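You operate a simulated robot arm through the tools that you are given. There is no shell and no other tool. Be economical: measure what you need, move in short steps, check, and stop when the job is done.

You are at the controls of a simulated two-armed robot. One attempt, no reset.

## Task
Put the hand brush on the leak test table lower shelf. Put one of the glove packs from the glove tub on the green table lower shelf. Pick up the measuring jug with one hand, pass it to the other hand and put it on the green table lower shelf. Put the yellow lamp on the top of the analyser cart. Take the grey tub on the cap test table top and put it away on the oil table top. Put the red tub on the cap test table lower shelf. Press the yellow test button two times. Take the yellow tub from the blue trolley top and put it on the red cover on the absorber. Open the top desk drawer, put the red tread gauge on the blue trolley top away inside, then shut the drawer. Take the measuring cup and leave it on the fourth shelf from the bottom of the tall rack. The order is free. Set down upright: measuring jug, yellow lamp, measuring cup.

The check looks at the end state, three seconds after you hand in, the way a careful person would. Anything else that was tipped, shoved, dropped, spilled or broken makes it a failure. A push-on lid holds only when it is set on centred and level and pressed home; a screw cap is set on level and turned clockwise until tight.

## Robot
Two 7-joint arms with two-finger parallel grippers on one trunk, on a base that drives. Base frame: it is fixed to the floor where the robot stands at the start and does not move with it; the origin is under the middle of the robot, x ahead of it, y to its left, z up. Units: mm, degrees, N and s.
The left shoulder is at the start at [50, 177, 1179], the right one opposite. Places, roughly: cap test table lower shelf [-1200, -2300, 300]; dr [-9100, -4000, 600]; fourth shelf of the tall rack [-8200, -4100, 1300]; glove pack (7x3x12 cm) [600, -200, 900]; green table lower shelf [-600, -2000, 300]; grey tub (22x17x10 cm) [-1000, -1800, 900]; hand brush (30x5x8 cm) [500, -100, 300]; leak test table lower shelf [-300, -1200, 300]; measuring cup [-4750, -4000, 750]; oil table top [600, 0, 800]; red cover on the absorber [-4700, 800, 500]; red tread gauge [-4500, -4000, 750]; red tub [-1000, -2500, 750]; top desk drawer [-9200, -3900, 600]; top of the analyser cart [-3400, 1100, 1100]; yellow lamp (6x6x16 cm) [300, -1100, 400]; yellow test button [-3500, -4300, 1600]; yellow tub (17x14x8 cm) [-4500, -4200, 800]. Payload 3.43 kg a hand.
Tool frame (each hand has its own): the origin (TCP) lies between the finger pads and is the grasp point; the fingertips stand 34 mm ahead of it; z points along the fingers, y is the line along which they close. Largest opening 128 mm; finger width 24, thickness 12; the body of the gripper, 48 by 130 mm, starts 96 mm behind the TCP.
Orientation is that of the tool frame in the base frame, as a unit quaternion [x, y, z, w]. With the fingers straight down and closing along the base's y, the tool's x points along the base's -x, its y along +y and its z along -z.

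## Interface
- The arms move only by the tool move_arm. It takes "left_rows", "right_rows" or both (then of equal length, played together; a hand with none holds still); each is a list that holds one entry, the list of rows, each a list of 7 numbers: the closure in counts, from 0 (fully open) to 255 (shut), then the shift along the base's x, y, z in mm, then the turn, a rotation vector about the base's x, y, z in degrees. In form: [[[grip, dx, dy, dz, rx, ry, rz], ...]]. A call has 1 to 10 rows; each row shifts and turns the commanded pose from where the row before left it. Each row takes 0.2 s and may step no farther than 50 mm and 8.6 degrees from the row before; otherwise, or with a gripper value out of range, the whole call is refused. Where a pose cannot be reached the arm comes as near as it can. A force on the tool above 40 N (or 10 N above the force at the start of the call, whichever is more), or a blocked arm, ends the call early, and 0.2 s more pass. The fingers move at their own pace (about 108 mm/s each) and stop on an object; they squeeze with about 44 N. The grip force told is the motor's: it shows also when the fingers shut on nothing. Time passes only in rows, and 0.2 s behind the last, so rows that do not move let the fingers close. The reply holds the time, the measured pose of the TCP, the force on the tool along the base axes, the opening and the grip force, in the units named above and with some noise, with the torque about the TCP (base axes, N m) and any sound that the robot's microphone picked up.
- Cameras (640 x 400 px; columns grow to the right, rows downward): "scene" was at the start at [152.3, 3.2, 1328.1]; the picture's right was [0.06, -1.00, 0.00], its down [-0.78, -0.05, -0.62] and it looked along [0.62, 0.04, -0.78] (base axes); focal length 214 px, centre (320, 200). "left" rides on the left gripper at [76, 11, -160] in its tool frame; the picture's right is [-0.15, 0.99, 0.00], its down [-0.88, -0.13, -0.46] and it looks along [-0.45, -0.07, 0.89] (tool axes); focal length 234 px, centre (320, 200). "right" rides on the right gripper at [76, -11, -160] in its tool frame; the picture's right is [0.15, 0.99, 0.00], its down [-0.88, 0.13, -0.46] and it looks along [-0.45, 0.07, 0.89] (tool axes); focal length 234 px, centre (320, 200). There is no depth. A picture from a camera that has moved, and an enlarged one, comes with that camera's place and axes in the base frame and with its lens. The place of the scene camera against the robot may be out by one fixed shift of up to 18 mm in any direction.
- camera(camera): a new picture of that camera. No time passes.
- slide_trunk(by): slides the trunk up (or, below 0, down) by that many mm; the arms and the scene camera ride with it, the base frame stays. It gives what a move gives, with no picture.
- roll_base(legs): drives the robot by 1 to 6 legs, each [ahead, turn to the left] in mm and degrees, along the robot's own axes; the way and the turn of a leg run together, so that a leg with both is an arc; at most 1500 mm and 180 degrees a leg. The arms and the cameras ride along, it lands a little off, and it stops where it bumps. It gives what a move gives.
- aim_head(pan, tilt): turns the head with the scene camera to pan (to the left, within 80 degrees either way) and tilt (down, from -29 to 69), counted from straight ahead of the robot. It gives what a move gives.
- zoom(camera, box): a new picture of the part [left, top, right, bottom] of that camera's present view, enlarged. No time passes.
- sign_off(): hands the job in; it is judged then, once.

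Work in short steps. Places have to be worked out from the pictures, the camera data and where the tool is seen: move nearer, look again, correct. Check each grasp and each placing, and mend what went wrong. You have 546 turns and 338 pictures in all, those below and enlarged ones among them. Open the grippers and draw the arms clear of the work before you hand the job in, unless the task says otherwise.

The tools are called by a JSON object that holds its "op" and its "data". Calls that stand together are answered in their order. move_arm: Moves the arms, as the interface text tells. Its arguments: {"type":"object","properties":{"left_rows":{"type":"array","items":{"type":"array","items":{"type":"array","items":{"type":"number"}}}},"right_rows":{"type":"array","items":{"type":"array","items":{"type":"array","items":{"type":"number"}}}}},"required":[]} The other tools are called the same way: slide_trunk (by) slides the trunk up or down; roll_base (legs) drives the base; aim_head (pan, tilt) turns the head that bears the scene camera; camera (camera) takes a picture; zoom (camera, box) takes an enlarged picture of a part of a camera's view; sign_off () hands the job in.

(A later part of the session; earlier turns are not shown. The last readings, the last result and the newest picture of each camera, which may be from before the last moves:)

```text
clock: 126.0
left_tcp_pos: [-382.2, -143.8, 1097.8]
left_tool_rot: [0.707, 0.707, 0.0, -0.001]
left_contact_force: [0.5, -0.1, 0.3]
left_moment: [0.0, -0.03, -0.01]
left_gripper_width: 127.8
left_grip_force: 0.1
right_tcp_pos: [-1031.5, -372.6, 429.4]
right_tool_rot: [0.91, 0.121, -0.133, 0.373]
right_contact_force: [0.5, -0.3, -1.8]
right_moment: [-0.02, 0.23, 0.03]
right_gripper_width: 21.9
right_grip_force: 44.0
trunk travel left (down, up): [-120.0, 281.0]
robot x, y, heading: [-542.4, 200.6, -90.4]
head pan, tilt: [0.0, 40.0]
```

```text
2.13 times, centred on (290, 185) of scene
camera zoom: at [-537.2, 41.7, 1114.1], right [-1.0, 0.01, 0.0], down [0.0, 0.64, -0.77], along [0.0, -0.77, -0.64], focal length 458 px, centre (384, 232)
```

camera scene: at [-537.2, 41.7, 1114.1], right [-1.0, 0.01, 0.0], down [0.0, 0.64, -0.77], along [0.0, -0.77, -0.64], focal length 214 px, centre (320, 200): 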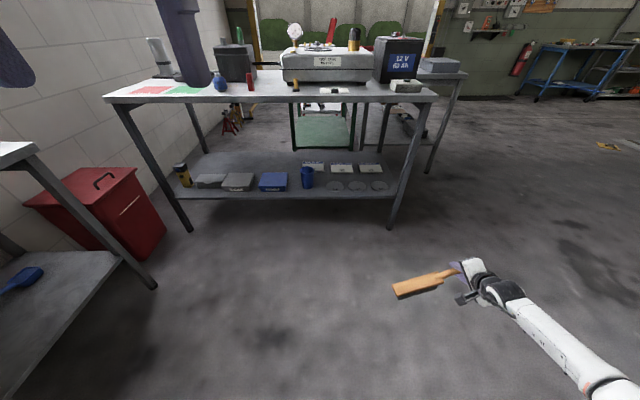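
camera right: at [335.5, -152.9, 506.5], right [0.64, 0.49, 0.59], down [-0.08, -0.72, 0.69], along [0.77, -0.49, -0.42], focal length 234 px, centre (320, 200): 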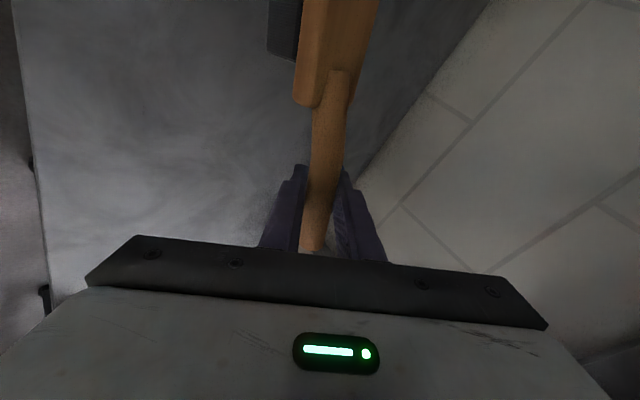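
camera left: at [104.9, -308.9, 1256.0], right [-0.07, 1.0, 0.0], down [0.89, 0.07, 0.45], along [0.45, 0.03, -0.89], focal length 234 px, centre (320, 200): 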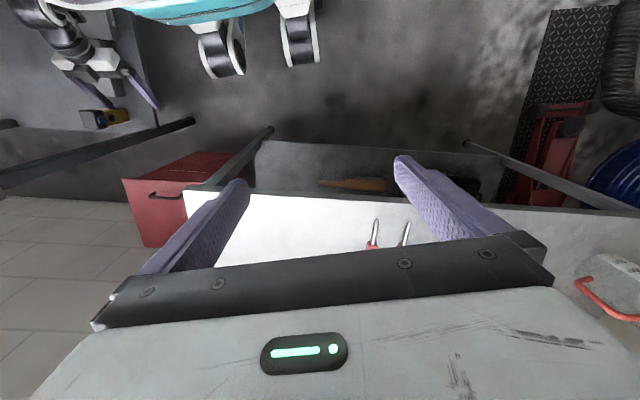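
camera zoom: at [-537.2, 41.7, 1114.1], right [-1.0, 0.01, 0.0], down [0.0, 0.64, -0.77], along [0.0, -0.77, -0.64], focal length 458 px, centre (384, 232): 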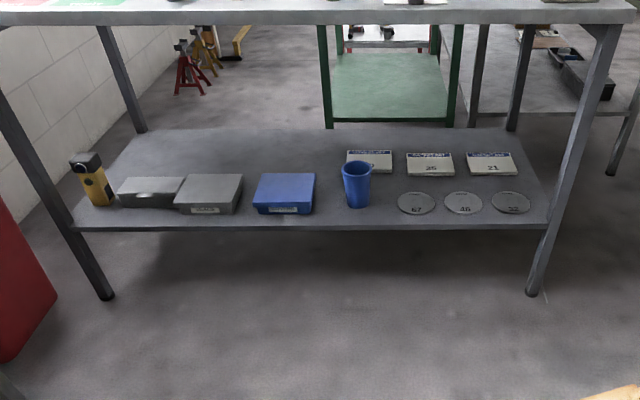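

The rear of the shelf, behind the boxes, is free (x≈-330…0, y≈-1280). I first shift the hand inward to keep the base clear of the oil table.

{"op": "move_arm", "data": {"right_rows": [[[255, 30, 0, 3, 0, 0, 0], [255, 30, 0, 3, 0, 0, 0], [255, 30, 0, 3, 0, 0, 0], [255, 30, 0, 3, 0, 0, 0], [255, 20, 0, 3, 0, 0, 0]]]}}

```text
clock: 127.2
left_tcp_pos: [-382.3, -143.3, 1098.5]
left_tool_rot: [0.707, 0.707, 0.0, -0.001]
left_contact_force: [-0.4, -0.1, -0.4]
left_moment: [0.03, -0.03, -0.02]
left_gripper_width: 128.0
left_grip_force: 0.0
right_tcp_pos: [-982.8, -370.6, 433.7]
right_tool_rot: [0.91, 0.121, -0.132, 0.375]
right_contact_force: [-0.1, 0.9, -0.9]
right_moment: [-0.02, 0.24, 0.01]
right_gripper_width: 22.0
right_grip_force: 44.5
right hand out of reach, approached as far as the arm can: row 2, 3, 4, 5
trunk travel left (down, up): [-120.0, 281.0]
robot x, y, heading: [-541.6, 202.3, -90.4]
head pan, tilt: [0.0, 40.0]
```

I'll raise the hand 40, then approach at a −75° heading, which keeps the base clear of the oil table.

{"op": "move_arm", "data": {"right_rows": [[[255, 0, 0, 20, 0, 0, 0], [255, 0, 0, 20, 0, 0, 0]]]}}

{"op": "roll_base", "data": {"legs": [[0, 47], [495, 0], [0, -32]]}}

{"op": "camera", "data": {"camera": "scene"}}

```text
clock: 127.8
left_tcp_pos: [-382.0, -143.2, 1097.6]
left_tool_rot: [0.707, 0.707, 0.0, 0.0]
left_contact_force: [0.5, -0.5, -0.1]
left_moment: [-0.01, -0.01, -0.01]
left_gripper_width: 127.7
left_grip_force: 0.1
right_tcp_pos: [-982.3, -370.9, 472.8]
right_tool_rot: [0.91, 0.121, -0.132, 0.374]
right_contact_force: [-0.3, 1.6, -2.3]
right_moment: [-0.07, 0.24, -0.01]
right_gripper_width: 22.1
right_grip_force: 44.1
trunk travel left (down, up): [-120.0, 281.0]
robot x, y, heading: [-544.2, 199.0, -90.4]
head pan, tilt: [0.0, 40.0]
```

```text
clock: 134.4
left_tcp_pos: [59.9, -440.4, 1096.8]
left_tool_rot: [0.612, 0.791, 0.001, -0.001]
left_contact_force: [-0.6, 1.2, 1.0]
left_moment: [0.03, -0.03, 0.02]
left_gripper_width: 127.8
left_grip_force: 0.0
right_tcp_pos: [-462.6, -810.4, 473.8]
right_tool_rot: [0.887, 0.235, -0.083, 0.388]
right_contact_force: [0.1, -0.2, -3.1]
right_moment: [-0.09, 0.2, 0.01]
right_gripper_width: 22.1
right_grip_force: 44.1
trunk travel left (down, up): [-120.0, 281.0]
robot x, y, heading: [-178.6, -150.7, -75.7]
head pan, tilt: [0.0, 40.0]
```

```text
289 pictures are left
camera scene: at [-135.8, -301.1, 1114.1], right [-0.97, -0.24, 0.0], down [-0.16, 0.62, -0.77], along [0.19, -0.74, -0.64], focal length 214 px, centre (320, 200)
```

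scene: 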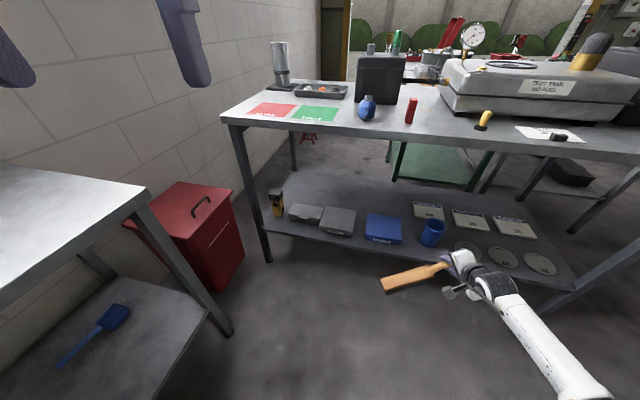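

The path is clear: driving 485 forward carries the hand over the shelf between cup and boxes.

{"op": "roll_base", "data": {"legs": [[485, 0]]}}

{"op": "camera", "data": {"camera": "right"}}

{"op": "camera", "data": {"camera": "scene"}}

```text
clock: 137.3
left_tcp_pos: [182.7, -919.5, 1097.4]
left_tool_rot: [0.612, 0.79, 0.0, 0.0]
left_contact_force: [0.8, -1.3, -0.1]
left_moment: [-0.01, 0.0, 0.02]
left_gripper_width: 127.9
left_grip_force: 0.1
right_tcp_pos: [-341.3, -1290.3, 472.9]
right_tool_rot: [0.887, 0.236, -0.083, 0.388]
right_contact_force: [-0.7, 0.7, -1.8]
right_moment: [-0.11, 0.21, 0.02]
right_gripper_width: 22.1
right_grip_force: 43.6
trunk travel left (down, up): [-120.0, 281.0]
robot x, y, heading: [-58.6, -631.1, -75.9]
head pan, tilt: [0.0, 40.0]
```

```text
288 pictures are left
camera right: at [-285.7, -1141.9, 549.9], right [0.61, -0.53, 0.59], down [-0.72, -0.06, 0.69], along [-0.33, -0.85, -0.42], focal length 234 px, centre (320, 200)
```

right: 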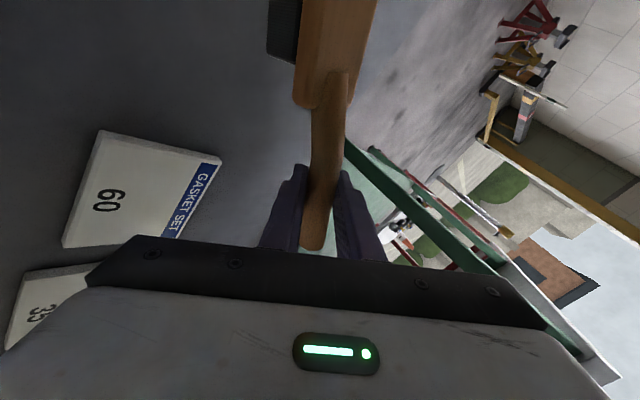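

```text
287 pictures are left
camera scene: at [-13.8, -781.8, 1114.1], right [-0.97, -0.25, 0.0], down [-0.16, 0.62, -0.77], along [0.19, -0.74, -0.64], focal length 214 px, centre (320, 200)
```

scene: 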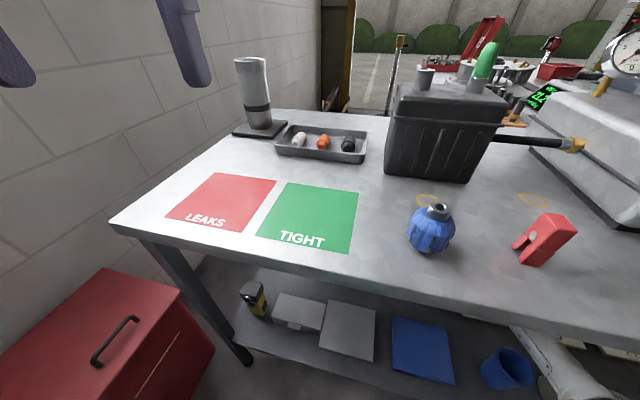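

Over the free rear area. Lowering gently until contact.

{"op": "move_arm", "data": {"right_rows": [[[255, 0, 0, -30, 0, 0, 0], [255, 0, 0, -30, 0, 0, 0], [255, 0, 0, -25, 0, 0, 0], [255, 0, 0, -8, 0, 0, 0], [255, 0, 0, 0, 0, 0, 0]]]}}

{"op": "camera", "data": {"camera": "right"}}

```text
clock: 138.6
left_tcp_pos: [183.0, -919.0, 1098.2]
left_tool_rot: [0.612, 0.791, 0.001, -0.001]
left_contact_force: [-0.5, 0.3, 0.4]
left_moment: [0.01, 0.0, 0.07]
left_gripper_width: 128.0
left_grip_force: 0.2
right_tcp_pos: [-340.5, -1293.3, 383.1]
right_tool_rot: [0.887, 0.234, -0.083, 0.39]
right_contact_force: [-3.4, -2.6, 8.8]
right_moment: [0.5, -1.66, -0.28]
right_gripper_width: 24.0
right_grip_force: 43.8
trunk travel left (down, up): [-120.0, 281.0]
robot x, y, heading: [-60.7, -626.7, -75.7]
head pan, tilt: [0.0, 40.0]
```

```text
286 pictures are left
camera right: at [-285.4, -1143.4, 458.9], right [0.6, -0.53, 0.6], down [-0.72, -0.05, 0.69], along [-0.33, -0.85, -0.41], focal length 234 px, centre (320, 200)
```

right: 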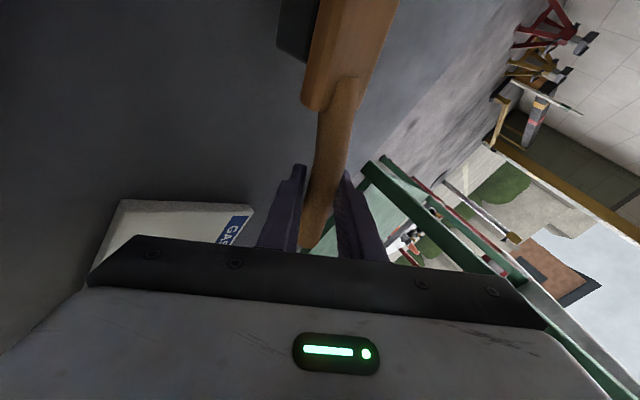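

Head of the brush touches; lowering a bit more, then opening.

{"op": "move_arm", "data": {"right_rows": [[[255, 0, 0, -6, 0, 0, 0], [255, 0, 0, -6, 0, 0, 0], [255, 0, 0, -5, 0, 0, 0]]]}}

{"op": "move_arm", "data": {"right_rows": [[[225, 0, 0, 0, 0, 0, 0], [200, 0, 0, 0, 0, 0, 0], [170, 0, 0, 0, 0, 0, 0], [150, 0, 0, 0, 0, 0, 0], [130, 0, 0, 0, 0, 0, 0]]]}}

{"op": "camera", "data": {"camera": "right"}}

```text
clock: 139.3
left_tcp_pos: [182.4, -918.7, 1097.5]
left_tool_rot: [0.612, 0.791, 0.001, 0.0]
left_contact_force: [0.1, -0.3, 0.8]
left_moment: [0.0, 0.02, 0.03]
left_gripper_width: 127.8
left_grip_force: 0.1
right_tcp_pos: [-340.1, -1291.7, 363.8]
right_tool_rot: [0.887, 0.235, -0.082, 0.389]
right_contact_force: [-2.8, -2.2, 7.9]
right_moment: [0.49, -1.59, -0.2]
right_gripper_width: 25.3
right_grip_force: 44.5
trunk travel left (down, up): [-120.0, 281.0]
robot x, y, heading: [-59.1, -632.8, -75.6]
head pan, tilt: [0.0, 40.0]
```

```text
clock: 140.6
left_tcp_pos: [182.4, -920.6, 1098.0]
left_tool_rot: [0.612, 0.791, 0.0, 0.0]
left_contact_force: [0.3, 0.6, -0.2]
left_moment: [0.01, 0.02, -0.02]
left_gripper_width: 128.0
left_grip_force: 0.0
right_tcp_pos: [-341.0, -1292.2, 364.5]
right_tool_rot: [0.887, 0.235, -0.084, 0.388]
right_contact_force: [0.9, -0.6, 0.1]
right_moment: [0.0, 0.0, 0.01]
right_gripper_width: 62.8
right_grip_force: 0.0
trunk travel left (down, up): [-120.0, 281.0]
robot x, y, heading: [-61.7, -628.5, -75.7]
head pan, tilt: [0.0, 40.0]
```

```text
285 pictures are left
camera right: at [-285.3, -1142.3, 440.3], right [0.61, -0.53, 0.59], down [-0.72, -0.06, 0.69], along [-0.33, -0.85, -0.42], focal length 234 px, centre (320, 200)
```

right: 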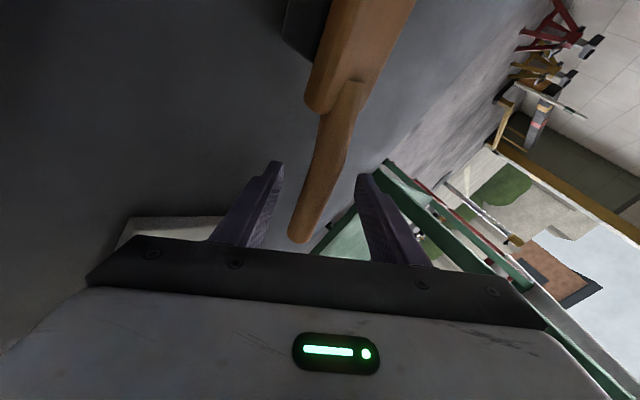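

The brush rests on the shelf. Retracting along the tool axis, then up, then backing off.

{"op": "move_arm", "data": {"right_rows": [[[130, -1, 30, 28, 0, 0, 0], [130, -1, 30, 28, 0, 0, 0], [130, 0, 0, 40, 0, 0, 0]]]}}

{"op": "roll_base", "data": {"legs": [[-560, 0]]}}

{"op": "camera", "data": {"camera": "scene"}}

```text
clock: 141.3
left_tcp_pos: [183.5, -920.8, 1098.1]
left_tool_rot: [0.612, 0.791, 0.0, -0.001]
left_contact_force: [0.1, 0.3, 0.4]
left_moment: [-0.03, 0.01, 0.04]
left_gripper_width: 127.8
left_grip_force: 0.1
right_tcp_pos: [-341.1, -1230.2, 450.5]
right_tool_rot: [0.887, 0.236, -0.083, 0.389]
right_contact_force: [1.1, 0.3, 0.5]
right_moment: [-0.01, -0.01, 0.01]
right_gripper_width: 62.6
right_grip_force: 0.1
right hand out of reach, approached as far as the arm can: row 3
trunk travel left (down, up): [-120.0, 281.0]
robot x, y, heading: [-55.0, -631.6, -75.9]
head pan, tilt: [0.0, 40.0]
```

```text
clock: 144.6
left_tcp_pos: [44.8, -374.1, 1098.0]
left_tool_rot: [0.61, 0.792, 0.001, -0.001]
left_contact_force: [-0.1, 0.0, 1.1]
left_moment: [0.0, 0.02, 0.01]
left_gripper_width: 128.0
left_grip_force: 0.1
right_tcp_pos: [-478.2, -687.4, 450.0]
right_tool_rot: [0.886, 0.238, -0.082, 0.39]
right_contact_force: [-0.4, 0.1, 0.0]
right_moment: [0.01, -0.01, 0.01]
right_gripper_width: 62.5
right_grip_force: 0.1
trunk travel left (down, up): [-120.0, 281.0]
robot x, y, heading: [-197.7, -83.6, -75.6]
head pan, tilt: [0.0, 40.0]
```

```text
284 pictures are left
camera scene: at [-152.6, -236.5, 1114.2], right [-0.97, -0.25, 0.0], down [-0.16, 0.62, -0.77], along [0.19, -0.74, -0.64], focal length 214 px, centre (320, 200)
```

scene: 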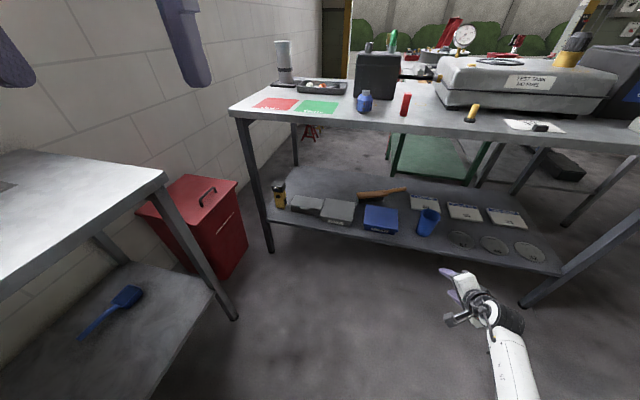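

The brush lies behind the blue box — done. Now rolling the right hand back to neutral, and raising the trunk for the oil-table work.

{"op": "move_arm", "data": {"right_rows": [[[0, 0, 0, 0, -0.29, 5.96, 5.6], [0, 0, 0, 0, -0.29, 5.96, 5.6], [0, 0, 0, 0, -0.29, 5.96, 5.6], [0, 0, 0, 0, -0.29, 5.96, 5.6], [0, 0, 0, 0, -0.29, 5.96, 5.6], [0, 0, 0, 0, -0.29, 5.96, 5.6], [0, 0, 0, 0, -0.29, 5.96, 5.6], [0, 0, 0, 0, -0.29, 5.96, 5.6]]]}}

{"op": "roll_base", "data": {"legs": [[0, 75.6]]}}

{"op": "slide_trunk", "data": {"by": 281}}

```text
clock: 146.4
left_tcp_pos: [44.8, -375.0, 1098.1]
left_tool_rot: [0.611, 0.792, 0.001, -0.001]
left_contact_force: [-0.8, -0.2, -0.7]
left_moment: [0.01, 0.02, -0.01]
left_gripper_width: 128.0
left_grip_force: 0.0
right_tcp_pos: [-478.2, -686.8, 449.2]
right_tool_rot: [0.694, 0.603, -0.241, 0.312]
right_contact_force: [-0.1, -0.2, 0.2]
right_moment: [0.01, 0.02, 0.0]
right_gripper_width: 128.0
right_grip_force: 0.1
right hand out of reach, approached as far as the arm can: row 6, 8
trunk travel left (down, up): [-120.0, 281.0]
robot x, y, heading: [-198.9, -84.6, -75.6]
head pan, tilt: [0.0, 40.0]
```

```text
clock: 150.0
left_tcp_pos: [142.7, 76.3, 1098.7]
left_tool_rot: [-0.001, 1.0, 0.0, -0.001]
left_contact_force: [0.7, -0.8, -0.2]
left_moment: [0.01, 0.0, 0.01]
left_gripper_width: 128.1
left_grip_force: 0.0
right_tcp_pos: [311.8, -509.3, 448.9]
right_tool_rot: [0.18, 0.901, 0.002, 0.395]
right_contact_force: [-0.4, 0.4, 0.5]
right_moment: [0.03, -0.01, 0.03]
right_gripper_width: 128.0
right_grip_force: 0.0
trunk travel left (down, up): [-120.0, 281.0]
robot x, y, heading: [-197.3, -86.7, -0.2]
head pan, tilt: [0.0, 40.0]
```

```text
clock: 152.9
left_tcp_pos: [144.0, 76.5, 1378.8]
left_tool_rot: [-0.001, 1.0, -0.001, -0.001]
left_contact_force: [0.1, 0.9, 0.2]
left_moment: [-0.01, -0.01, 0.05]
left_gripper_width: 127.8
left_grip_force: 0.1
right_tcp_pos: [311.4, -509.0, 729.9]
right_tool_rot: [0.181, 0.901, 0.002, 0.395]
right_contact_force: [0.4, -0.2, 0.1]
right_moment: [-0.04, 0.01, 0.01]
right_gripper_width: 128.0
right_grip_force: 0.1
trunk travel left (down, up): [-401.0, 0.0]
robot x, y, heading: [-200.2, -88.2, -0.5]
head pan, tilt: [0.0, 40.0]
```

Backing away a little from the table edge, then raising the right hand above table height.

{"op": "roll_base", "data": {"legs": [[-200, 0]]}}

{"op": "move_arm", "data": {"right_rows": [[[0, -10, 10, 40, 0, 0, 0], [0, -10, 10, 40, 0, 0, 0], [0, -10, 10, 40, 0, 0, 0], [0, -10, 10, 40, 0, 0, 0], [0, 0, 10, 40, 0, 0, 0], [0, 0, 10, 40, 0, 0, 0], [0, 0, 10, 40, 0, 0, 0], [0, 0, 10, 40, 0, 0, 0]]]}}

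{"op": "camera", "data": {"camera": "scene"}}

```text
clock: 154.5
left_tcp_pos: [-55.7, 78.0, 1377.4]
left_tool_rot: [0.0, 1.0, -0.001, -0.001]
left_contact_force: [0.7, -0.7, -0.7]
left_moment: [0.01, -0.02, 0.01]
left_gripper_width: 128.0
left_grip_force: 0.1
right_tcp_pos: [114.5, -508.7, 730.4]
right_tool_rot: [0.181, 0.9, 0.001, 0.396]
right_contact_force: [0.5, -0.6, -0.6]
right_moment: [-0.02, 0.01, -0.01]
right_gripper_width: 128.3
right_grip_force: 0.0
trunk travel left (down, up): [-401.0, 0.0]
robot x, y, heading: [-395.8, -83.5, -0.3]
head pan, tilt: [0.0, 40.0]
```

```text
clock: 156.3
left_tcp_pos: [-54.4, 76.5, 1378.3]
left_tool_rot: [0.0, 1.0, 0.0, -0.001]
left_contact_force: [-0.3, 0.0, 0.0]
left_moment: [-0.01, -0.02, 0.0]
left_gripper_width: 128.0
left_grip_force: 0.1
right_tcp_pos: [114.5, -502.7, 760.1]
right_tool_rot: [0.179, 0.901, 0.005, 0.396]
right_contact_force: [0.2, -0.7, 0.1]
right_moment: [0.02, 0.02, 0.03]
right_gripper_width: 128.2
right_grip_force: 0.2
right hand out of reach, approached as far as the arm can: row 1, 2, 3, 4, 5, 6, 7, 8
trunk travel left (down, up): [-401.0, 0.0]
robot x, y, heading: [-393.8, -80.7, -0.0]
head pan, tilt: [0.0, 40.0]
```

```text
283 pictures are left
camera scene: at [-233.5, -86.3, 1395.1], right [0.0, -1.0, 0.0], down [-0.64, 0.0, -0.77], along [0.77, 0.0, -0.64], focal length 214 px, centre (320, 200)
```

scene: 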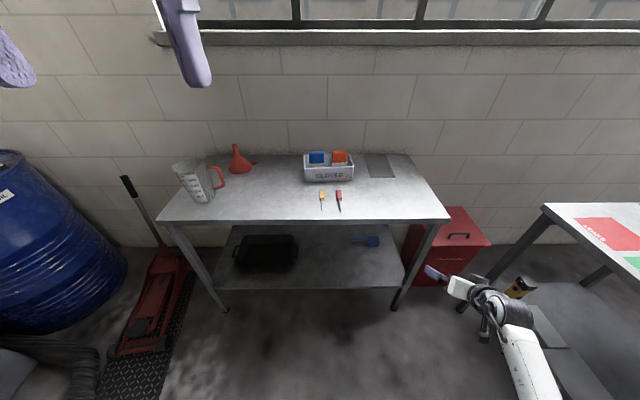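

Low posture tops out at z≈760; table-top work needs the elbow-up posture. I'll bring the right hand back beside the body, pointing down, then up to flip back.

{"op": "move_arm", "data": {"right_rows": [[[0, -40, 0, -10, 0, 5, 0], [0, -40, 0, -10, 0, 5, 0], [0, -40, 0, -10, 0, 5, 0], [0, -40, 0, -10, 0, 5, 0], [0, -40, 0, -10, 0, 5, 0], [0, -40, 0, -10, 0, 5, 0], [0, -40, 0, 0, 0, 5, 0], [0, -40, 0, 0, 0, 5, 0], [0, -30, 0, 0, 0, 5, 0], [0, 0, 0, 0, 0, 0, 0]]]}}

{"op": "move_arm", "data": {"right_rows": [[[0, 0, -10, 45, 0, 0, 0], [0, 0, -10, 45, 0, 0, 0], [0, 0, -10, 45, 0, 0, 0], [0, 0, -10, 45, 0, 0, 0], [0, 0, -10, 45, 0, 0, 0], [0, 0, 0, 45, 0, 0, 0], [0, 0, 0, 45, 0, 0, 0], [0, 0, 0, 45, 0, 0, 0], [0, 0, 0, 45, 0, 0, 0], [0, 0, 0, 45, 0, 0, 0]]]}}

```text
clock: 158.5
left_tcp_pos: [-53.8, 77.7, 1378.7]
left_tool_rot: [0.0, 1.0, 0.0, 0.0]
left_contact_force: [0.1, -0.1, -0.1]
left_moment: [-0.02, 0.02, 0.03]
left_gripper_width: 127.9
left_grip_force: 0.1
right_tcp_pos: [-239.0, -503.0, 692.2]
right_tool_rot: [0.169, 0.983, -0.069, 0.02]
right_contact_force: [1.5, -0.7, 0.5]
right_moment: [-0.02, 0.01, -0.02]
right_gripper_width: 128.0
right_grip_force: 0.0
right hand out of reach, approached as far as the arm can: row 1
trunk travel left (down, up): [-401.0, 0.0]
robot x, y, heading: [-394.4, -86.5, -0.4]
head pan, tilt: [0.0, 40.0]
```

```text
clock: 160.7
left_tcp_pos: [-53.7, 77.2, 1377.7]
left_tool_rot: [0.001, 1.0, 0.0, -0.001]
left_contact_force: [0.4, 0.2, -0.6]
left_moment: [0.0, -0.01, 0.0]
left_gripper_width: 128.0
left_grip_force: 0.1
right_tcp_pos: [-234.9, -558.2, 1140.0]
right_tool_rot: [0.168, 0.983, -0.069, 0.02]
right_contact_force: [0.3, -0.1, 0.1]
right_moment: [0.01, 0.0, -0.01]
right_gripper_width: 127.8
right_grip_force: 0.0
right hand out of reach, approached as far as the arm can: row 6
trunk travel left (down, up): [-401.0, 0.0]
robot x, y, heading: [-393.7, -85.1, -0.3]
head pan, tilt: [0.0, 40.0]
```

The flip works simply by moving vertically beside the body. Straightening the right hand, tucking it, and looking at the jug and gloves.

{"op": "move_arm", "data": {"right_rows": [[[0, 20, 20, -10, 4.1, 0, 6.5], [0, 20, 20, -10, 4.1, 0, 6.5], [0, 20, 20, -10, 0, 0, 6.4], [0, 20, 20, -10, 0, 0, 0], [0, 20, 20, -10, 0, 0, 0]]]}}

{"op": "zoom", "data": {"camera": "scene", "box": [140, 120, 460, 240]}}

```text
clock: 161.9
left_tcp_pos: [-53.6, 77.3, 1377.7]
left_tool_rot: [0.0, 1.0, 0.001, -0.002]
left_contact_force: [0.2, 0.1, 0.5]
left_moment: [-0.04, 0.06, -0.01]
left_gripper_width: 128.0
left_grip_force: 0.1
right_tcp_pos: [-136.3, -455.5, 1086.9]
right_tool_rot: [0.001, 1.0, 0.006, 0.015]
right_contact_force: [-0.5, 0.5, -0.5]
right_moment: [-0.02, -0.01, 0.01]
right_gripper_width: 128.1
right_grip_force: 0.0
trunk travel left (down, up): [-401.0, 0.0]
robot x, y, heading: [-392.3, -85.8, -0.2]
head pan, tilt: [0.0, 40.0]
```

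```text
2.00 times, centred on (300, 180) of scene
camera zoom: at [-232.6, -86.4, 1395.0], right [-0.01, -1.0, 0.0], down [-0.64, 0.0, -0.77], along [0.77, 0.0, -0.64], focal length 429 px, centre (360, 240)
```

zoom: 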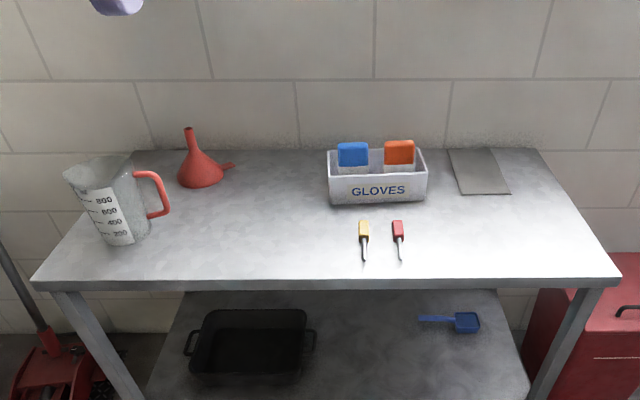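

Jug is around (478,415), handle toward −y. Plan: left hand grips its +y wall from above, lifts, turns it so the handle faces me, and the right hand takes the handle. Driving to about (30,150).

{"op": "roll_base", "data": {"legs": [[0, 29], [480, 0], [0, -29]]}}

{"op": "aim_head", "data": {"pan": 40, "tilt": 45}}

{"op": "camera", "data": {"camera": "scene"}}

{"op": "camera", "data": {"camera": "left"}}

```text
clock: 167.6
left_tcp_pos: [364.7, 317.8, 1378.1]
left_tool_rot: [-0.008, 1.0, 0.0, 0.0]
left_contact_force: [0.1, -0.1, 0.5]
left_moment: [-0.01, 0.0, 0.01]
left_gripper_width: 128.3
left_grip_force: 0.1
right_tcp_pos: [291.9, -218.1, 1087.5]
right_tool_rot: [-0.007, 1.0, 0.005, 0.016]
right_contact_force: [-0.2, 0.5, 0.2]
right_moment: [0.0, 0.03, -0.03]
right_gripper_width: 127.9
right_grip_force: 0.0
trunk travel left (down, up): [-401.0, 0.0]
robot x, y, heading: [29.5, 151.9, 0.9]
head pan, tilt: [0.0, 40.0]
```

```text
clock: 168.7
left_tcp_pos: [365.4, 317.6, 1377.5]
left_tool_rot: [-0.01, 1.0, 0.0, -0.001]
left_contact_force: [1.0, -0.3, -0.4]
left_moment: [0.04, 0.0, 0.0]
left_gripper_width: 127.9
left_grip_force: 0.1
right_tcp_pos: [291.4, -216.7, 1088.5]
right_tool_rot: [-0.007, 1.0, 0.005, 0.016]
right_contact_force: [0.5, -0.4, 0.0]
right_moment: [0.01, 0.01, 0.0]
right_gripper_width: 128.1
right_grip_force: 0.1
trunk travel left (down, up): [-401.0, 0.0]
robot x, y, heading: [25.2, 149.1, 0.7]
head pan, tilt: [40.0, 45.0]
```

```text
281 pictures are left
camera scene: at [164.9, 203.3, 1387.9], right [0.65, -0.76, 0.0], down [-0.54, -0.46, -0.71], along [0.54, 0.46, -0.71], focal length 214 px, centre (320, 200)
```

scene: 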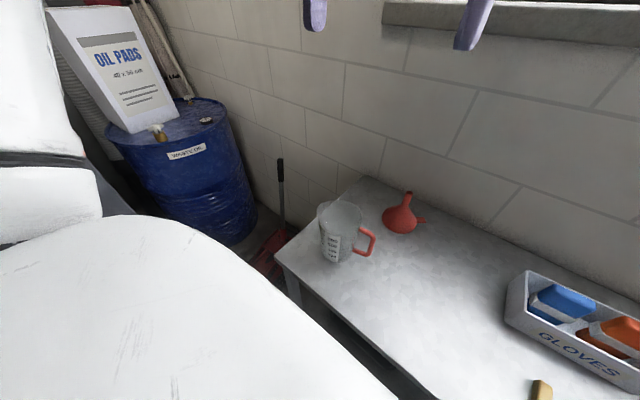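

```text
280 pictures are left
camera left: at [289.3, 328.1, 1537.4], right [0.13, 0.99, 0.0], down [0.88, -0.12, 0.45], along [0.45, -0.06, -0.89], focal length 234 px, centre (320, 200)
```

left: 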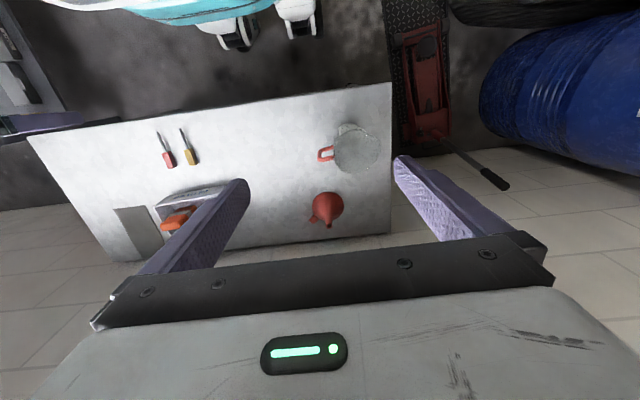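

Lowering the left hand near the jug's +y wall for a closer look.

{"op": "move_arm", "data": {"left_rows": [[[0, 10, 25, -40, 0, 0, 0], [0, 10, 25, -40, 0, 0, 0], [0, 10, 25, -40, 0, 0, 0], [0, 10, 25, -40, 0, 0, 0], [0, 10, 25, -40, 0, 0, 0], [0, 10, 20, -40, 0, 0, 0]]]}}

{"op": "camera", "data": {"camera": "left"}}

```text
clock: 170.1
left_tcp_pos: [423.2, 463.1, 1139.3]
left_tool_rot: [-0.009, 1.0, -0.001, -0.001]
left_contact_force: [0.4, -0.5, 0.2]
left_moment: [0.01, 0.0, -0.02]
left_gripper_width: 128.0
left_grip_force: 0.1
right_tcp_pos: [293.1, -216.5, 1088.3]
right_tool_rot: [-0.007, 1.0, 0.005, 0.014]
right_contact_force: [-0.2, 0.4, -0.2]
right_moment: [-0.04, 0.02, 0.02]
right_gripper_width: 127.9
right_grip_force: 0.0
trunk travel left (down, up): [-401.0, 0.0]
robot x, y, heading: [29.0, 149.7, 0.6]
head pan, tilt: [40.0, 45.0]
```

```text
279 pictures are left
camera left: at [348.0, 473.4, 1297.1], right [0.13, 0.99, 0.0], down [0.88, -0.12, 0.45], along [0.45, -0.06, -0.89], focal length 234 px, centre (320, 200)
```

left: 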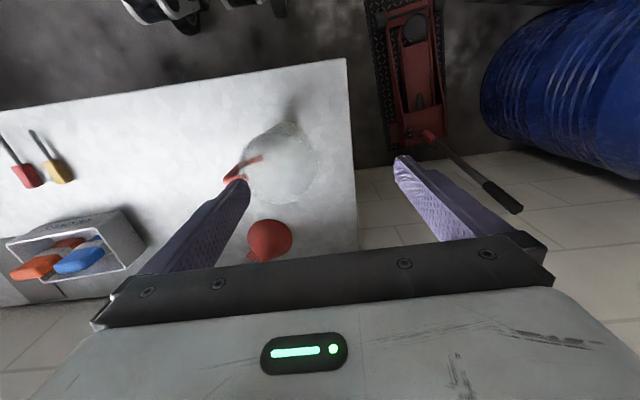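

Rim centre ≈ (459,400), table ≈ 805. Moving over the +y wall and lowering with half-open fingers, then looking again.

{"op": "move_arm", "data": {"left_rows": [[[120, 12, 0, -35, 0, 0, 0], [120, 12, 0, -35, 0, 0, 0], [120, 12, 0, -35, 0, 0, 0], [120, 0, 0, 0, 0, 0, 0]]]}}

{"op": "camera", "data": {"camera": "left"}}

{"op": "zoom", "data": {"camera": "scene", "box": [240, 100, 480, 300]}}

```text
clock: 171.1
left_tcp_pos: [460.2, 461.7, 1034.2]
left_tool_rot: [-0.009, 1.0, 0.0, -0.002]
left_contact_force: [0.2, 1.3, 0.6]
left_moment: [-0.01, 0.04, 0.0]
left_gripper_width: 67.6
left_grip_force: 0.0
right_tcp_pos: [292.4, -216.4, 1088.4]
right_tool_rot: [-0.007, 1.0, 0.006, 0.016]
right_contact_force: [0.1, 0.7, 0.3]
right_moment: [-0.03, -0.02, -0.02]
right_gripper_width: 127.8
right_grip_force: 0.1
trunk travel left (down, up): [-401.0, 0.0]
robot x, y, heading: [25.8, 152.4, 0.7]
head pan, tilt: [40.0, 45.0]
```

```text
278 pictures are left
camera left: at [384.4, 472.6, 1192.3], right [0.13, 0.99, 0.0], down [0.88, -0.12, 0.45], along [0.45, -0.06, -0.89], focal length 234 px, centre (320, 200)
```

left: 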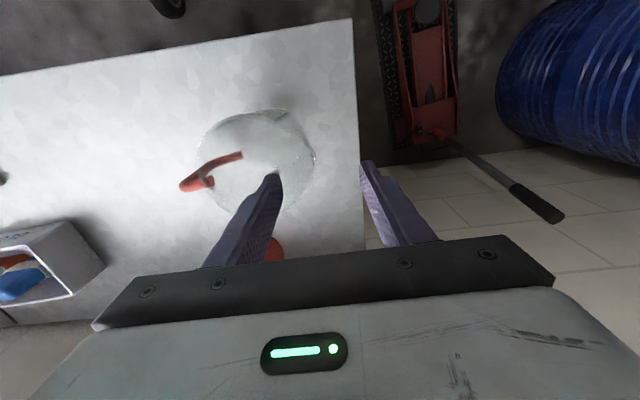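

```text
2.00 times, centred on (360, 200) of scene
camera zoom: at [164.6, 203.2, 1387.9], right [0.65, -0.76, 0.0], down [-0.54, -0.46, -0.71], along [0.54, 0.46, -0.71], focal length 429 px, centre (240, 200)
```

zoom: 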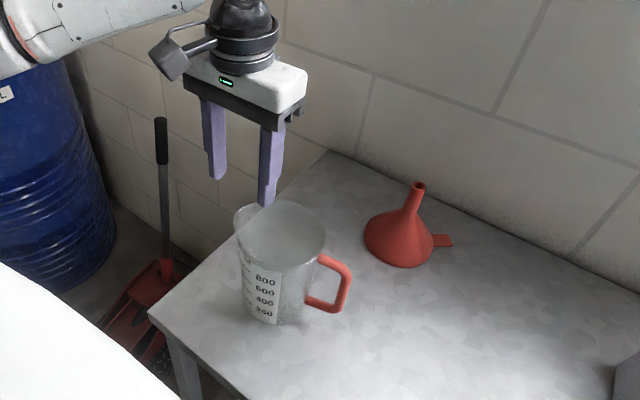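

The +y wall is at y≈458, between the fingers. Lowering 60.

{"op": "move_arm", "data": {"left_rows": [[[120, -2, -2, -20, 0, 0, 0], [120, -2, 0, -20, 0, 0, 0], [120, 0, 0, -20, 0, 0, 0], [120, 0, 0, 0, 0, 0, 0]]]}}

{"op": "camera", "data": {"camera": "left"}}

{"op": "zoom", "data": {"camera": "scene", "box": [240, 100, 480, 300]}}

```text
clock: 172.1
left_tcp_pos: [455.1, 460.8, 972.2]
left_tool_rot: [-0.008, 1.0, 0.0, 0.0]
left_contact_force: [-0.5, 0.3, 0.2]
left_moment: [0.03, 0.0, -0.04]
left_gripper_width: 67.7
left_grip_force: 0.0
right_tcp_pos: [292.1, -216.8, 1087.5]
right_tool_rot: [-0.007, 1.0, 0.006, 0.016]
right_contact_force: [-0.8, -0.6, -1.0]
right_moment: [-0.01, 0.01, 0.04]
right_gripper_width: 127.6
right_grip_force: 0.0
trunk travel left (down, up): [-401.0, 0.0]
robot x, y, heading: [29.4, 149.6, 0.7]
head pan, tilt: [40.0, 45.0]
```

```text
276 pictures are left
camera left: at [379.5, 471.2, 1131.2], right [0.13, 0.99, 0.0], down [0.88, -0.12, 0.45], along [0.45, -0.06, -0.89], focal length 234 px, centre (320, 200)
```

left: 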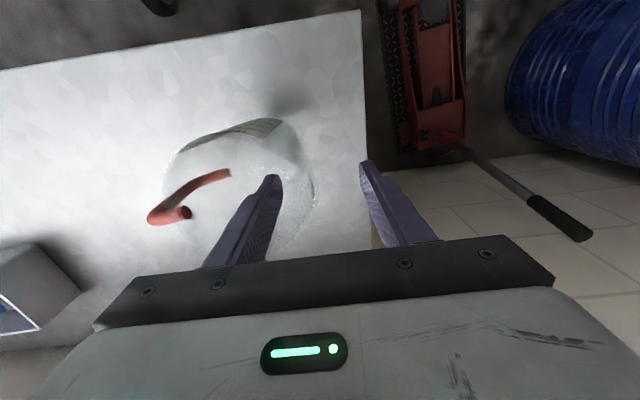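

```text
2.00 times, centred on (360, 200) of scene
camera zoom: at [164.8, 203.3, 1387.9], right [0.65, -0.76, 0.0], down [-0.54, -0.46, -0.71], along [0.54, 0.46, -0.71], focal length 429 px, centre (240, 200)
```

zoom: 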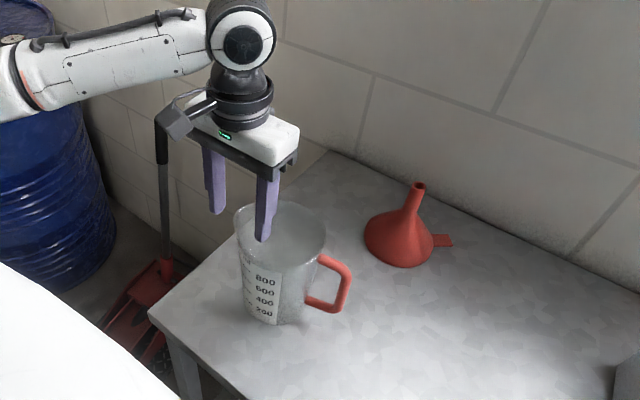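

The wall is between the fingers with the inner one inside the jug. Closing.

{"op": "move_arm", "data": {"left_rows": [[[160, 0, 0, -5, 0, 0, 0], [200, 0, 0, -5, 0, 0, 0], [255, 0, 0, 0, 0, 0, 0], [255, 0, 0, 0, 0, 0, 0], [255, 0, 0, 0, 0, 0, 0]]]}}

{"op": "camera", "data": {"camera": "left"}}

```text
clock: 173.3
left_tcp_pos: [456.3, 458.9, 965.3]
left_tool_rot: [-0.008, 1.0, -0.001, 0.001]
left_contact_force: [-1.3, -4.5, 14.0]
left_moment: [-1.96, 0.22, -0.15]
left_gripper_width: 6.9
left_grip_force: 40.7
right_tcp_pos: [291.9, -217.8, 1088.0]
right_tool_rot: [-0.008, 1.0, 0.005, 0.016]
right_contact_force: [-1.1, -0.3, 0.0]
right_moment: [0.02, 0.01, 0.01]
right_gripper_width: 127.9
right_grip_force: 0.1
trunk travel left (down, up): [-401.0, 0.0]
robot x, y, heading: [25.1, 151.4, 0.9]
head pan, tilt: [40.0, 45.0]
```

```text
274 pictures are left
camera left: at [379.7, 469.6, 1123.4], right [0.13, 0.99, 0.0], down [0.88, -0.12, 0.46], along [0.45, -0.06, -0.89], focal length 234 px, centre (320, 200)
```

left: 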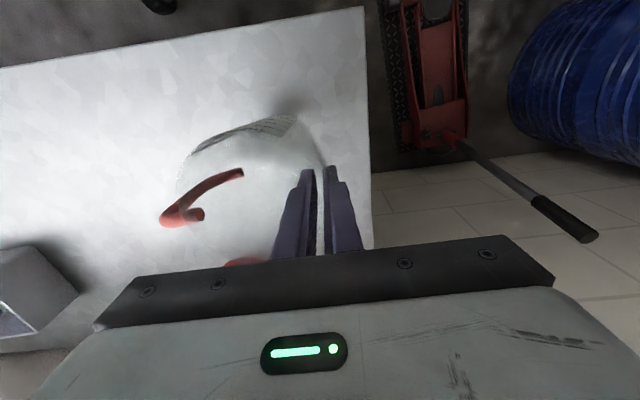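

Gripped the wall. Lifting 170, checking with a picture.

{"op": "move_arm", "data": {"left_rows": [[[255, 0, 0, 15, 0, 0, 0], [255, 0, 0, 25, 0, 0, 0], [255, 0, 0, 40, 0, 0, 0], [255, 0, 0, 45, 0, 0, 0], [255, 0, 0, 45, 0, 0, 0]]]}}

{"op": "camera", "data": {"camera": "scene"}}

```text
clock: 174.5
left_tcp_pos: [453.5, 460.1, 1133.9]
left_tool_rot: [-0.008, 1.0, 0.001, -0.003]
left_contact_force: [-0.1, 0.0, -1.4]
left_moment: [0.09, 0.01, -0.01]
left_gripper_width: 5.2
left_grip_force: 40.0
right_tcp_pos: [291.2, -217.6, 1087.1]
right_tool_rot: [-0.008, 1.0, 0.006, 0.016]
right_contact_force: [0.2, -1.0, -1.1]
right_moment: [0.04, -0.01, 0.0]
right_gripper_width: 128.0
right_grip_force: 0.0
trunk travel left (down, up): [-401.0, 0.0]
robot x, y, heading: [29.5, 152.5, 0.6]
head pan, tilt: [40.0, 45.0]
```

```text
273 pictures are left
camera scene: at [164.7, 203.0, 1387.9], right [0.65, -0.76, 0.0], down [-0.54, -0.46, -0.71], along [0.54, 0.46, -0.71], focal length 214 px, centre (320, 200)
```

scene: 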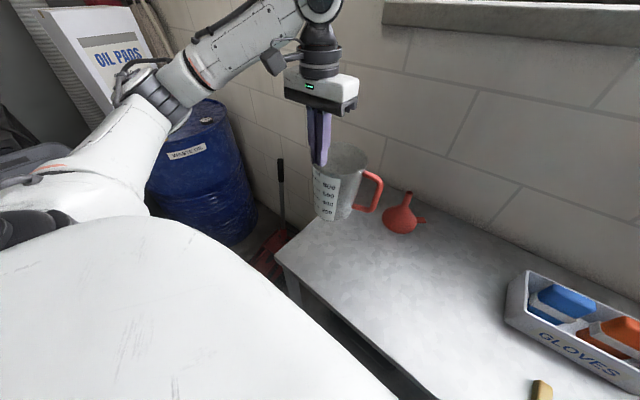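

Jug lifted. Bringing it to the front while turning it −80° so the handle faces me.

{"op": "move_arm", "data": {"left_rows": [[[255, 2, -28, 2, 0, 0, -8], [255, 2, -28, 2, 0, 0, -8], [255, 2, -28, 2, 0, 0, -8], [255, 2, -28, 2, 0, 0, -8], [255, 2, -28, 2, 0, 0, -8], [255, 2, -28, 2, 0, 0, -8], [255, 2, -28, 2, 0, 0, -8], [255, 2, -28, 2, 0, 0, -8], [255, 2, -28, 2, 0, 0, -8], [255, 2, -28, 2, 0, 0, -8]]]}}

{"op": "aim_head", "data": {"pan": 0, "tilt": 40}}

{"op": "camera", "data": {"camera": "scene"}}

```text
clock: 176.7
left_tcp_pos: [476.9, 181.1, 1153.6]
left_tool_rot: [0.637, 0.77, 0.001, -0.002]
left_contact_force: [-0.1, 1.0, -2.0]
left_moment: [0.03, -0.03, -0.01]
left_gripper_width: 5.5
left_grip_force: 39.6
right_tcp_pos: [291.5, -218.6, 1087.0]
right_tool_rot: [-0.007, 1.0, 0.006, 0.014]
right_contact_force: [-0.2, -0.3, 0.4]
right_moment: [-0.01, -0.01, 0.0]
right_gripper_width: 127.9
right_grip_force: 0.0
trunk travel left (down, up): [-401.0, 0.0]
robot x, y, heading: [27.3, 148.2, 0.9]
head pan, tilt: [40.0, 45.0]
```

```text
clock: 177.7
left_tcp_pos: [477.4, 180.9, 1154.1]
left_tool_rot: [0.636, 0.771, 0.001, 0.0]
left_contact_force: [-0.8, -0.3, -1.4]
left_moment: [0.03, -0.05, 0.01]
left_gripper_width: 5.5
left_grip_force: 39.5
right_tcp_pos: [292.0, -216.5, 1086.8]
right_tool_rot: [-0.007, 1.0, 0.006, 0.016]
right_contact_force: [0.5, -0.2, 1.0]
right_moment: [-0.02, -0.02, 0.01]
right_gripper_width: 128.0
right_grip_force: 0.1
trunk travel left (down, up): [-401.0, 0.0]
robot x, y, heading: [28.3, 149.8, 0.5]
head pan, tilt: [0.0, 40.0]
```

```text
272 pictures are left
camera scene: at [188.3, 151.5, 1395.1], right [0.01, -1.0, 0.0], down [-0.64, -0.01, -0.77], along [0.77, 0.01, -0.64], focal length 214 px, centre (320, 200)
```

scene: 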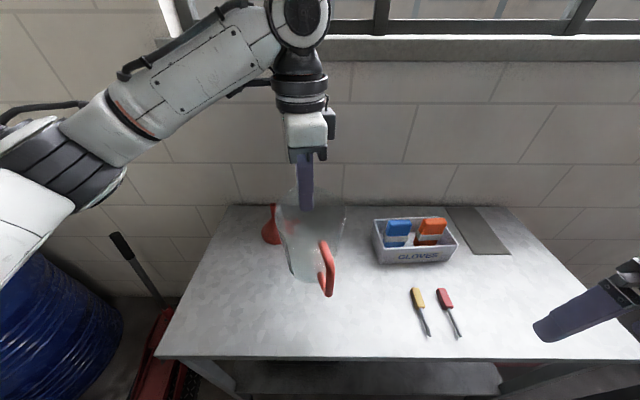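

The handle now faces me. Bringing the right hand in, pitched forward ~40°, to look at the handle from its wrist camera.

{"op": "move_arm", "data": {"right_rows": [[[0, -2, 28, 8, 0, -5, 0], [0, -2, 28, 8, 0, -5, 0], [0, -2, 28, 8, 0, -5, 0], [0, -2, 28, 8, 0, -5, 0], [0, -2, 28, 8, 0, -5, 0], [0, -2, 28, 8, 0, -5, 0], [0, -2, 28, 8, 0, -5, 0], [0, -2, 28, 8, 0, -5, 0], [0, -2, 28, 5, 0, -3, 0]]]}}

{"op": "camera", "data": {"camera": "right"}}

{"op": "camera", "data": {"camera": "scene"}}

```text
clock: 179.6
left_tcp_pos: [476.7, 183.0, 1153.8]
left_tool_rot: [0.636, 0.772, 0.001, -0.002]
left_contact_force: [-0.3, 0.3, -1.1]
left_moment: [0.04, -0.07, -0.01]
left_gripper_width: 5.4
left_grip_force: 39.7
right_tcp_pos: [359.9, -3.8, 1228.4]
right_tool_rot: [-0.02, 0.932, -0.012, 0.363]
right_contact_force: [22.2, -16.4, -3.8]
right_moment: [1.2, 1.02, 3.28]
right_gripper_width: 127.9
right_grip_force: 0.1
right hand out of reach, approached as far as the arm can: row 2, 3, 4, 5, 6, 7, 8
trunk travel left (down, up): [-401.0, 0.0]
robot x, y, heading: [23.6, 150.7, 0.7]
head pan, tilt: [0.0, 40.0]
stopped in row 9 (right hand): the force on the tool passed its limit (the readings are from after the stop); the commanded pose is now the measured one
```

```text
271 pictures are left
camera right: at [197.1, -17.4, 1295.4], right [-0.14, 0.98, -0.14], down [0.34, 0.17, 0.93], along [0.93, 0.08, -0.35], focal length 234 px, centre (320, 200)
```

right: 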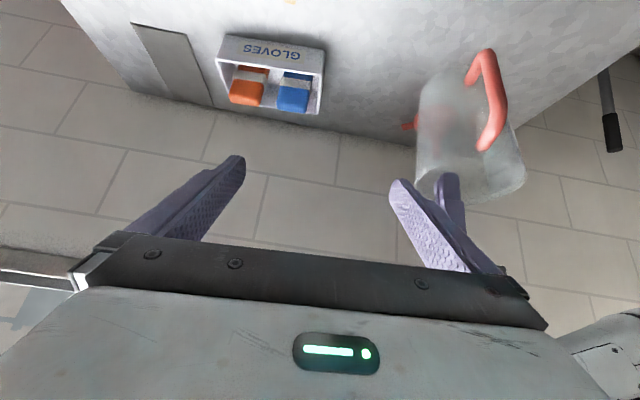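

```text
270 pictures are left
camera scene: at [188.3, 151.4, 1395.1], right [0.01, -1.0, 0.0], down [-0.64, -0.01, -0.77], along [0.77, 0.01, -0.64], focal length 214 px, centre (320, 200)
```

scene: 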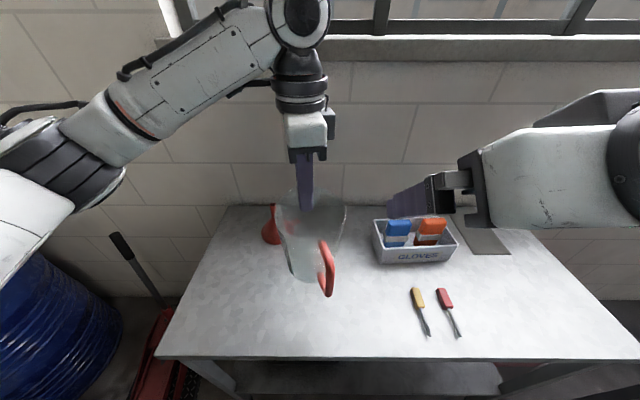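

The right hand hit something (residual force). Backing it off to the right.

{"op": "move_arm", "data": {"right_rows": [[[0, -5, -30, 0, 0, 0, 0], [0, -5, -30, 0, 0, 0, 0], [0, -5, -30, 0, 0, 0, 0]]]}}

{"op": "camera", "data": {"camera": "left"}}

```text
clock: 180.4
left_tcp_pos: [475.7, 180.3, 1153.5]
left_tool_rot: [0.637, 0.771, 0.002, -0.001]
left_contact_force: [0.1, -0.3, -0.3]
left_moment: [0.06, -0.1, 0.01]
left_gripper_width: 5.6
left_grip_force: 40.0
right_tcp_pos: [356.6, -90.2, 1248.8]
right_tool_rot: [-0.019, 0.932, -0.011, 0.361]
right_contact_force: [-0.5, 0.3, 0.2]
right_moment: [0.05, -0.04, 0.02]
right_gripper_width: 127.6
right_grip_force: 0.1
right hand out of reach, approached as far as the arm can: row 1, 2, 3
trunk travel left (down, up): [-401.0, 0.0]
robot x, y, heading: [27.8, 153.3, 0.6]
head pan, tilt: [0.0, 40.0]
```

```text
269 pictures are left
camera left: at [472.9, 257.8, 1313.2], right [1.0, 0.04, 0.0], down [0.04, -0.89, 0.45], along [0.02, -0.45, -0.89], focal length 234 px, centre (320, 200)
```

left: 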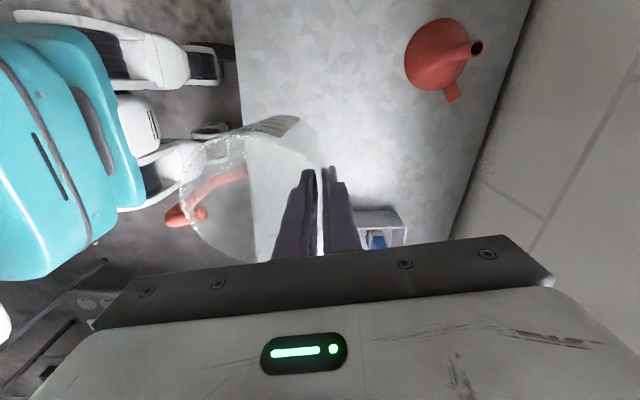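

Right hand was simply too close to the body there. I'll carry the jug 120 mm further forward and bring the right hand in from behind with enough room.

{"op": "move_arm", "data": {"left_rows": [[[255, 25, -3, 0, 0, 0, 0], [255, 25, -3, 0, 0, 0, 0], [255, 25, -3, 0, 0, 0, 0], [255, 25, -3, 0, 0, 0, 0], [255, 20, -3, 0, 0, 0, 0], [255, 0, 0, 0, 0, 0, 0]]], "right_rows": [[[0, 0, 20, -20, 0, -1, 4], [0, 0, 20, -20, 0, 0, 4], [0, 0, 15, -20, 0, 0, 4], [0, 0, 10, -20, 0, 0, 4], [0, 0, 0, -10, 0, 0, 4], [0, 0, 0, 0, 0, 0, 0]]]}}

{"op": "camera", "data": {"camera": "right"}}

{"op": "camera", "data": {"camera": "scene"}}

```text
clock: 181.8
left_tcp_pos: [597.7, 166.6, 1154.1]
left_tool_rot: [0.637, 0.771, 0.001, 0.0]
left_contact_force: [0.3, 0.3, -1.1]
left_moment: [-0.02, -0.05, -0.04]
left_gripper_width: 5.2
left_grip_force: 39.9
right_tcp_pos: [399.4, -15.7, 1210.9]
right_tool_rot: [-0.181, 0.912, 0.053, 0.365]
right_contact_force: [0.1, -0.4, -0.1]
right_moment: [-0.01, 0.04, -0.05]
right_gripper_width: 128.0
right_grip_force: 0.1
right hand out of reach, approached as far as the arm can: row 1, 2, 3, 4, 5
trunk travel left (down, up): [-401.0, 0.0]
robot x, y, heading: [26.9, 149.7, 0.9]
head pan, tilt: [0.0, 40.0]
```

```text
268 pictures are left
camera right: at [250.3, -86.1, 1274.8], right [-0.46, 0.88, -0.14], down [0.24, 0.27, 0.93], along [0.85, 0.4, -0.34], focal length 234 px, centre (320, 200)
```

right: 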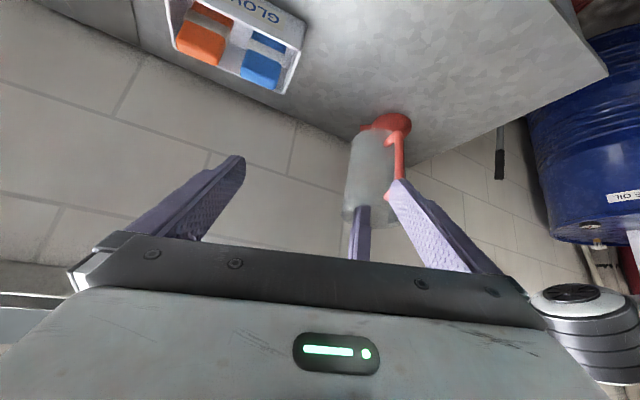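

```text
267 pictures are left
camera scene: at [188.4, 152.0, 1395.1], right [0.01, -1.0, 0.0], down [-0.64, -0.01, -0.77], along [0.77, 0.01, -0.64], focal length 214 px, centre (320, 200)
```

scene: 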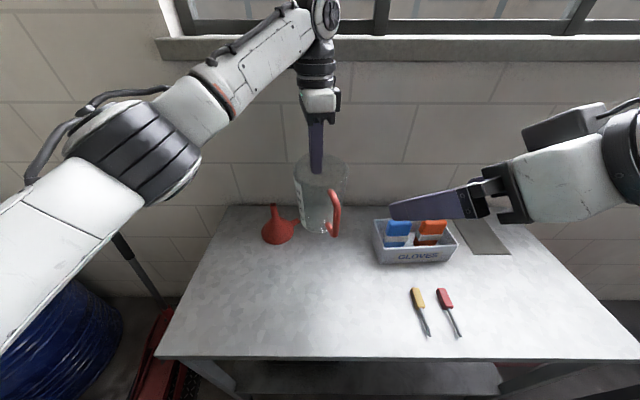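

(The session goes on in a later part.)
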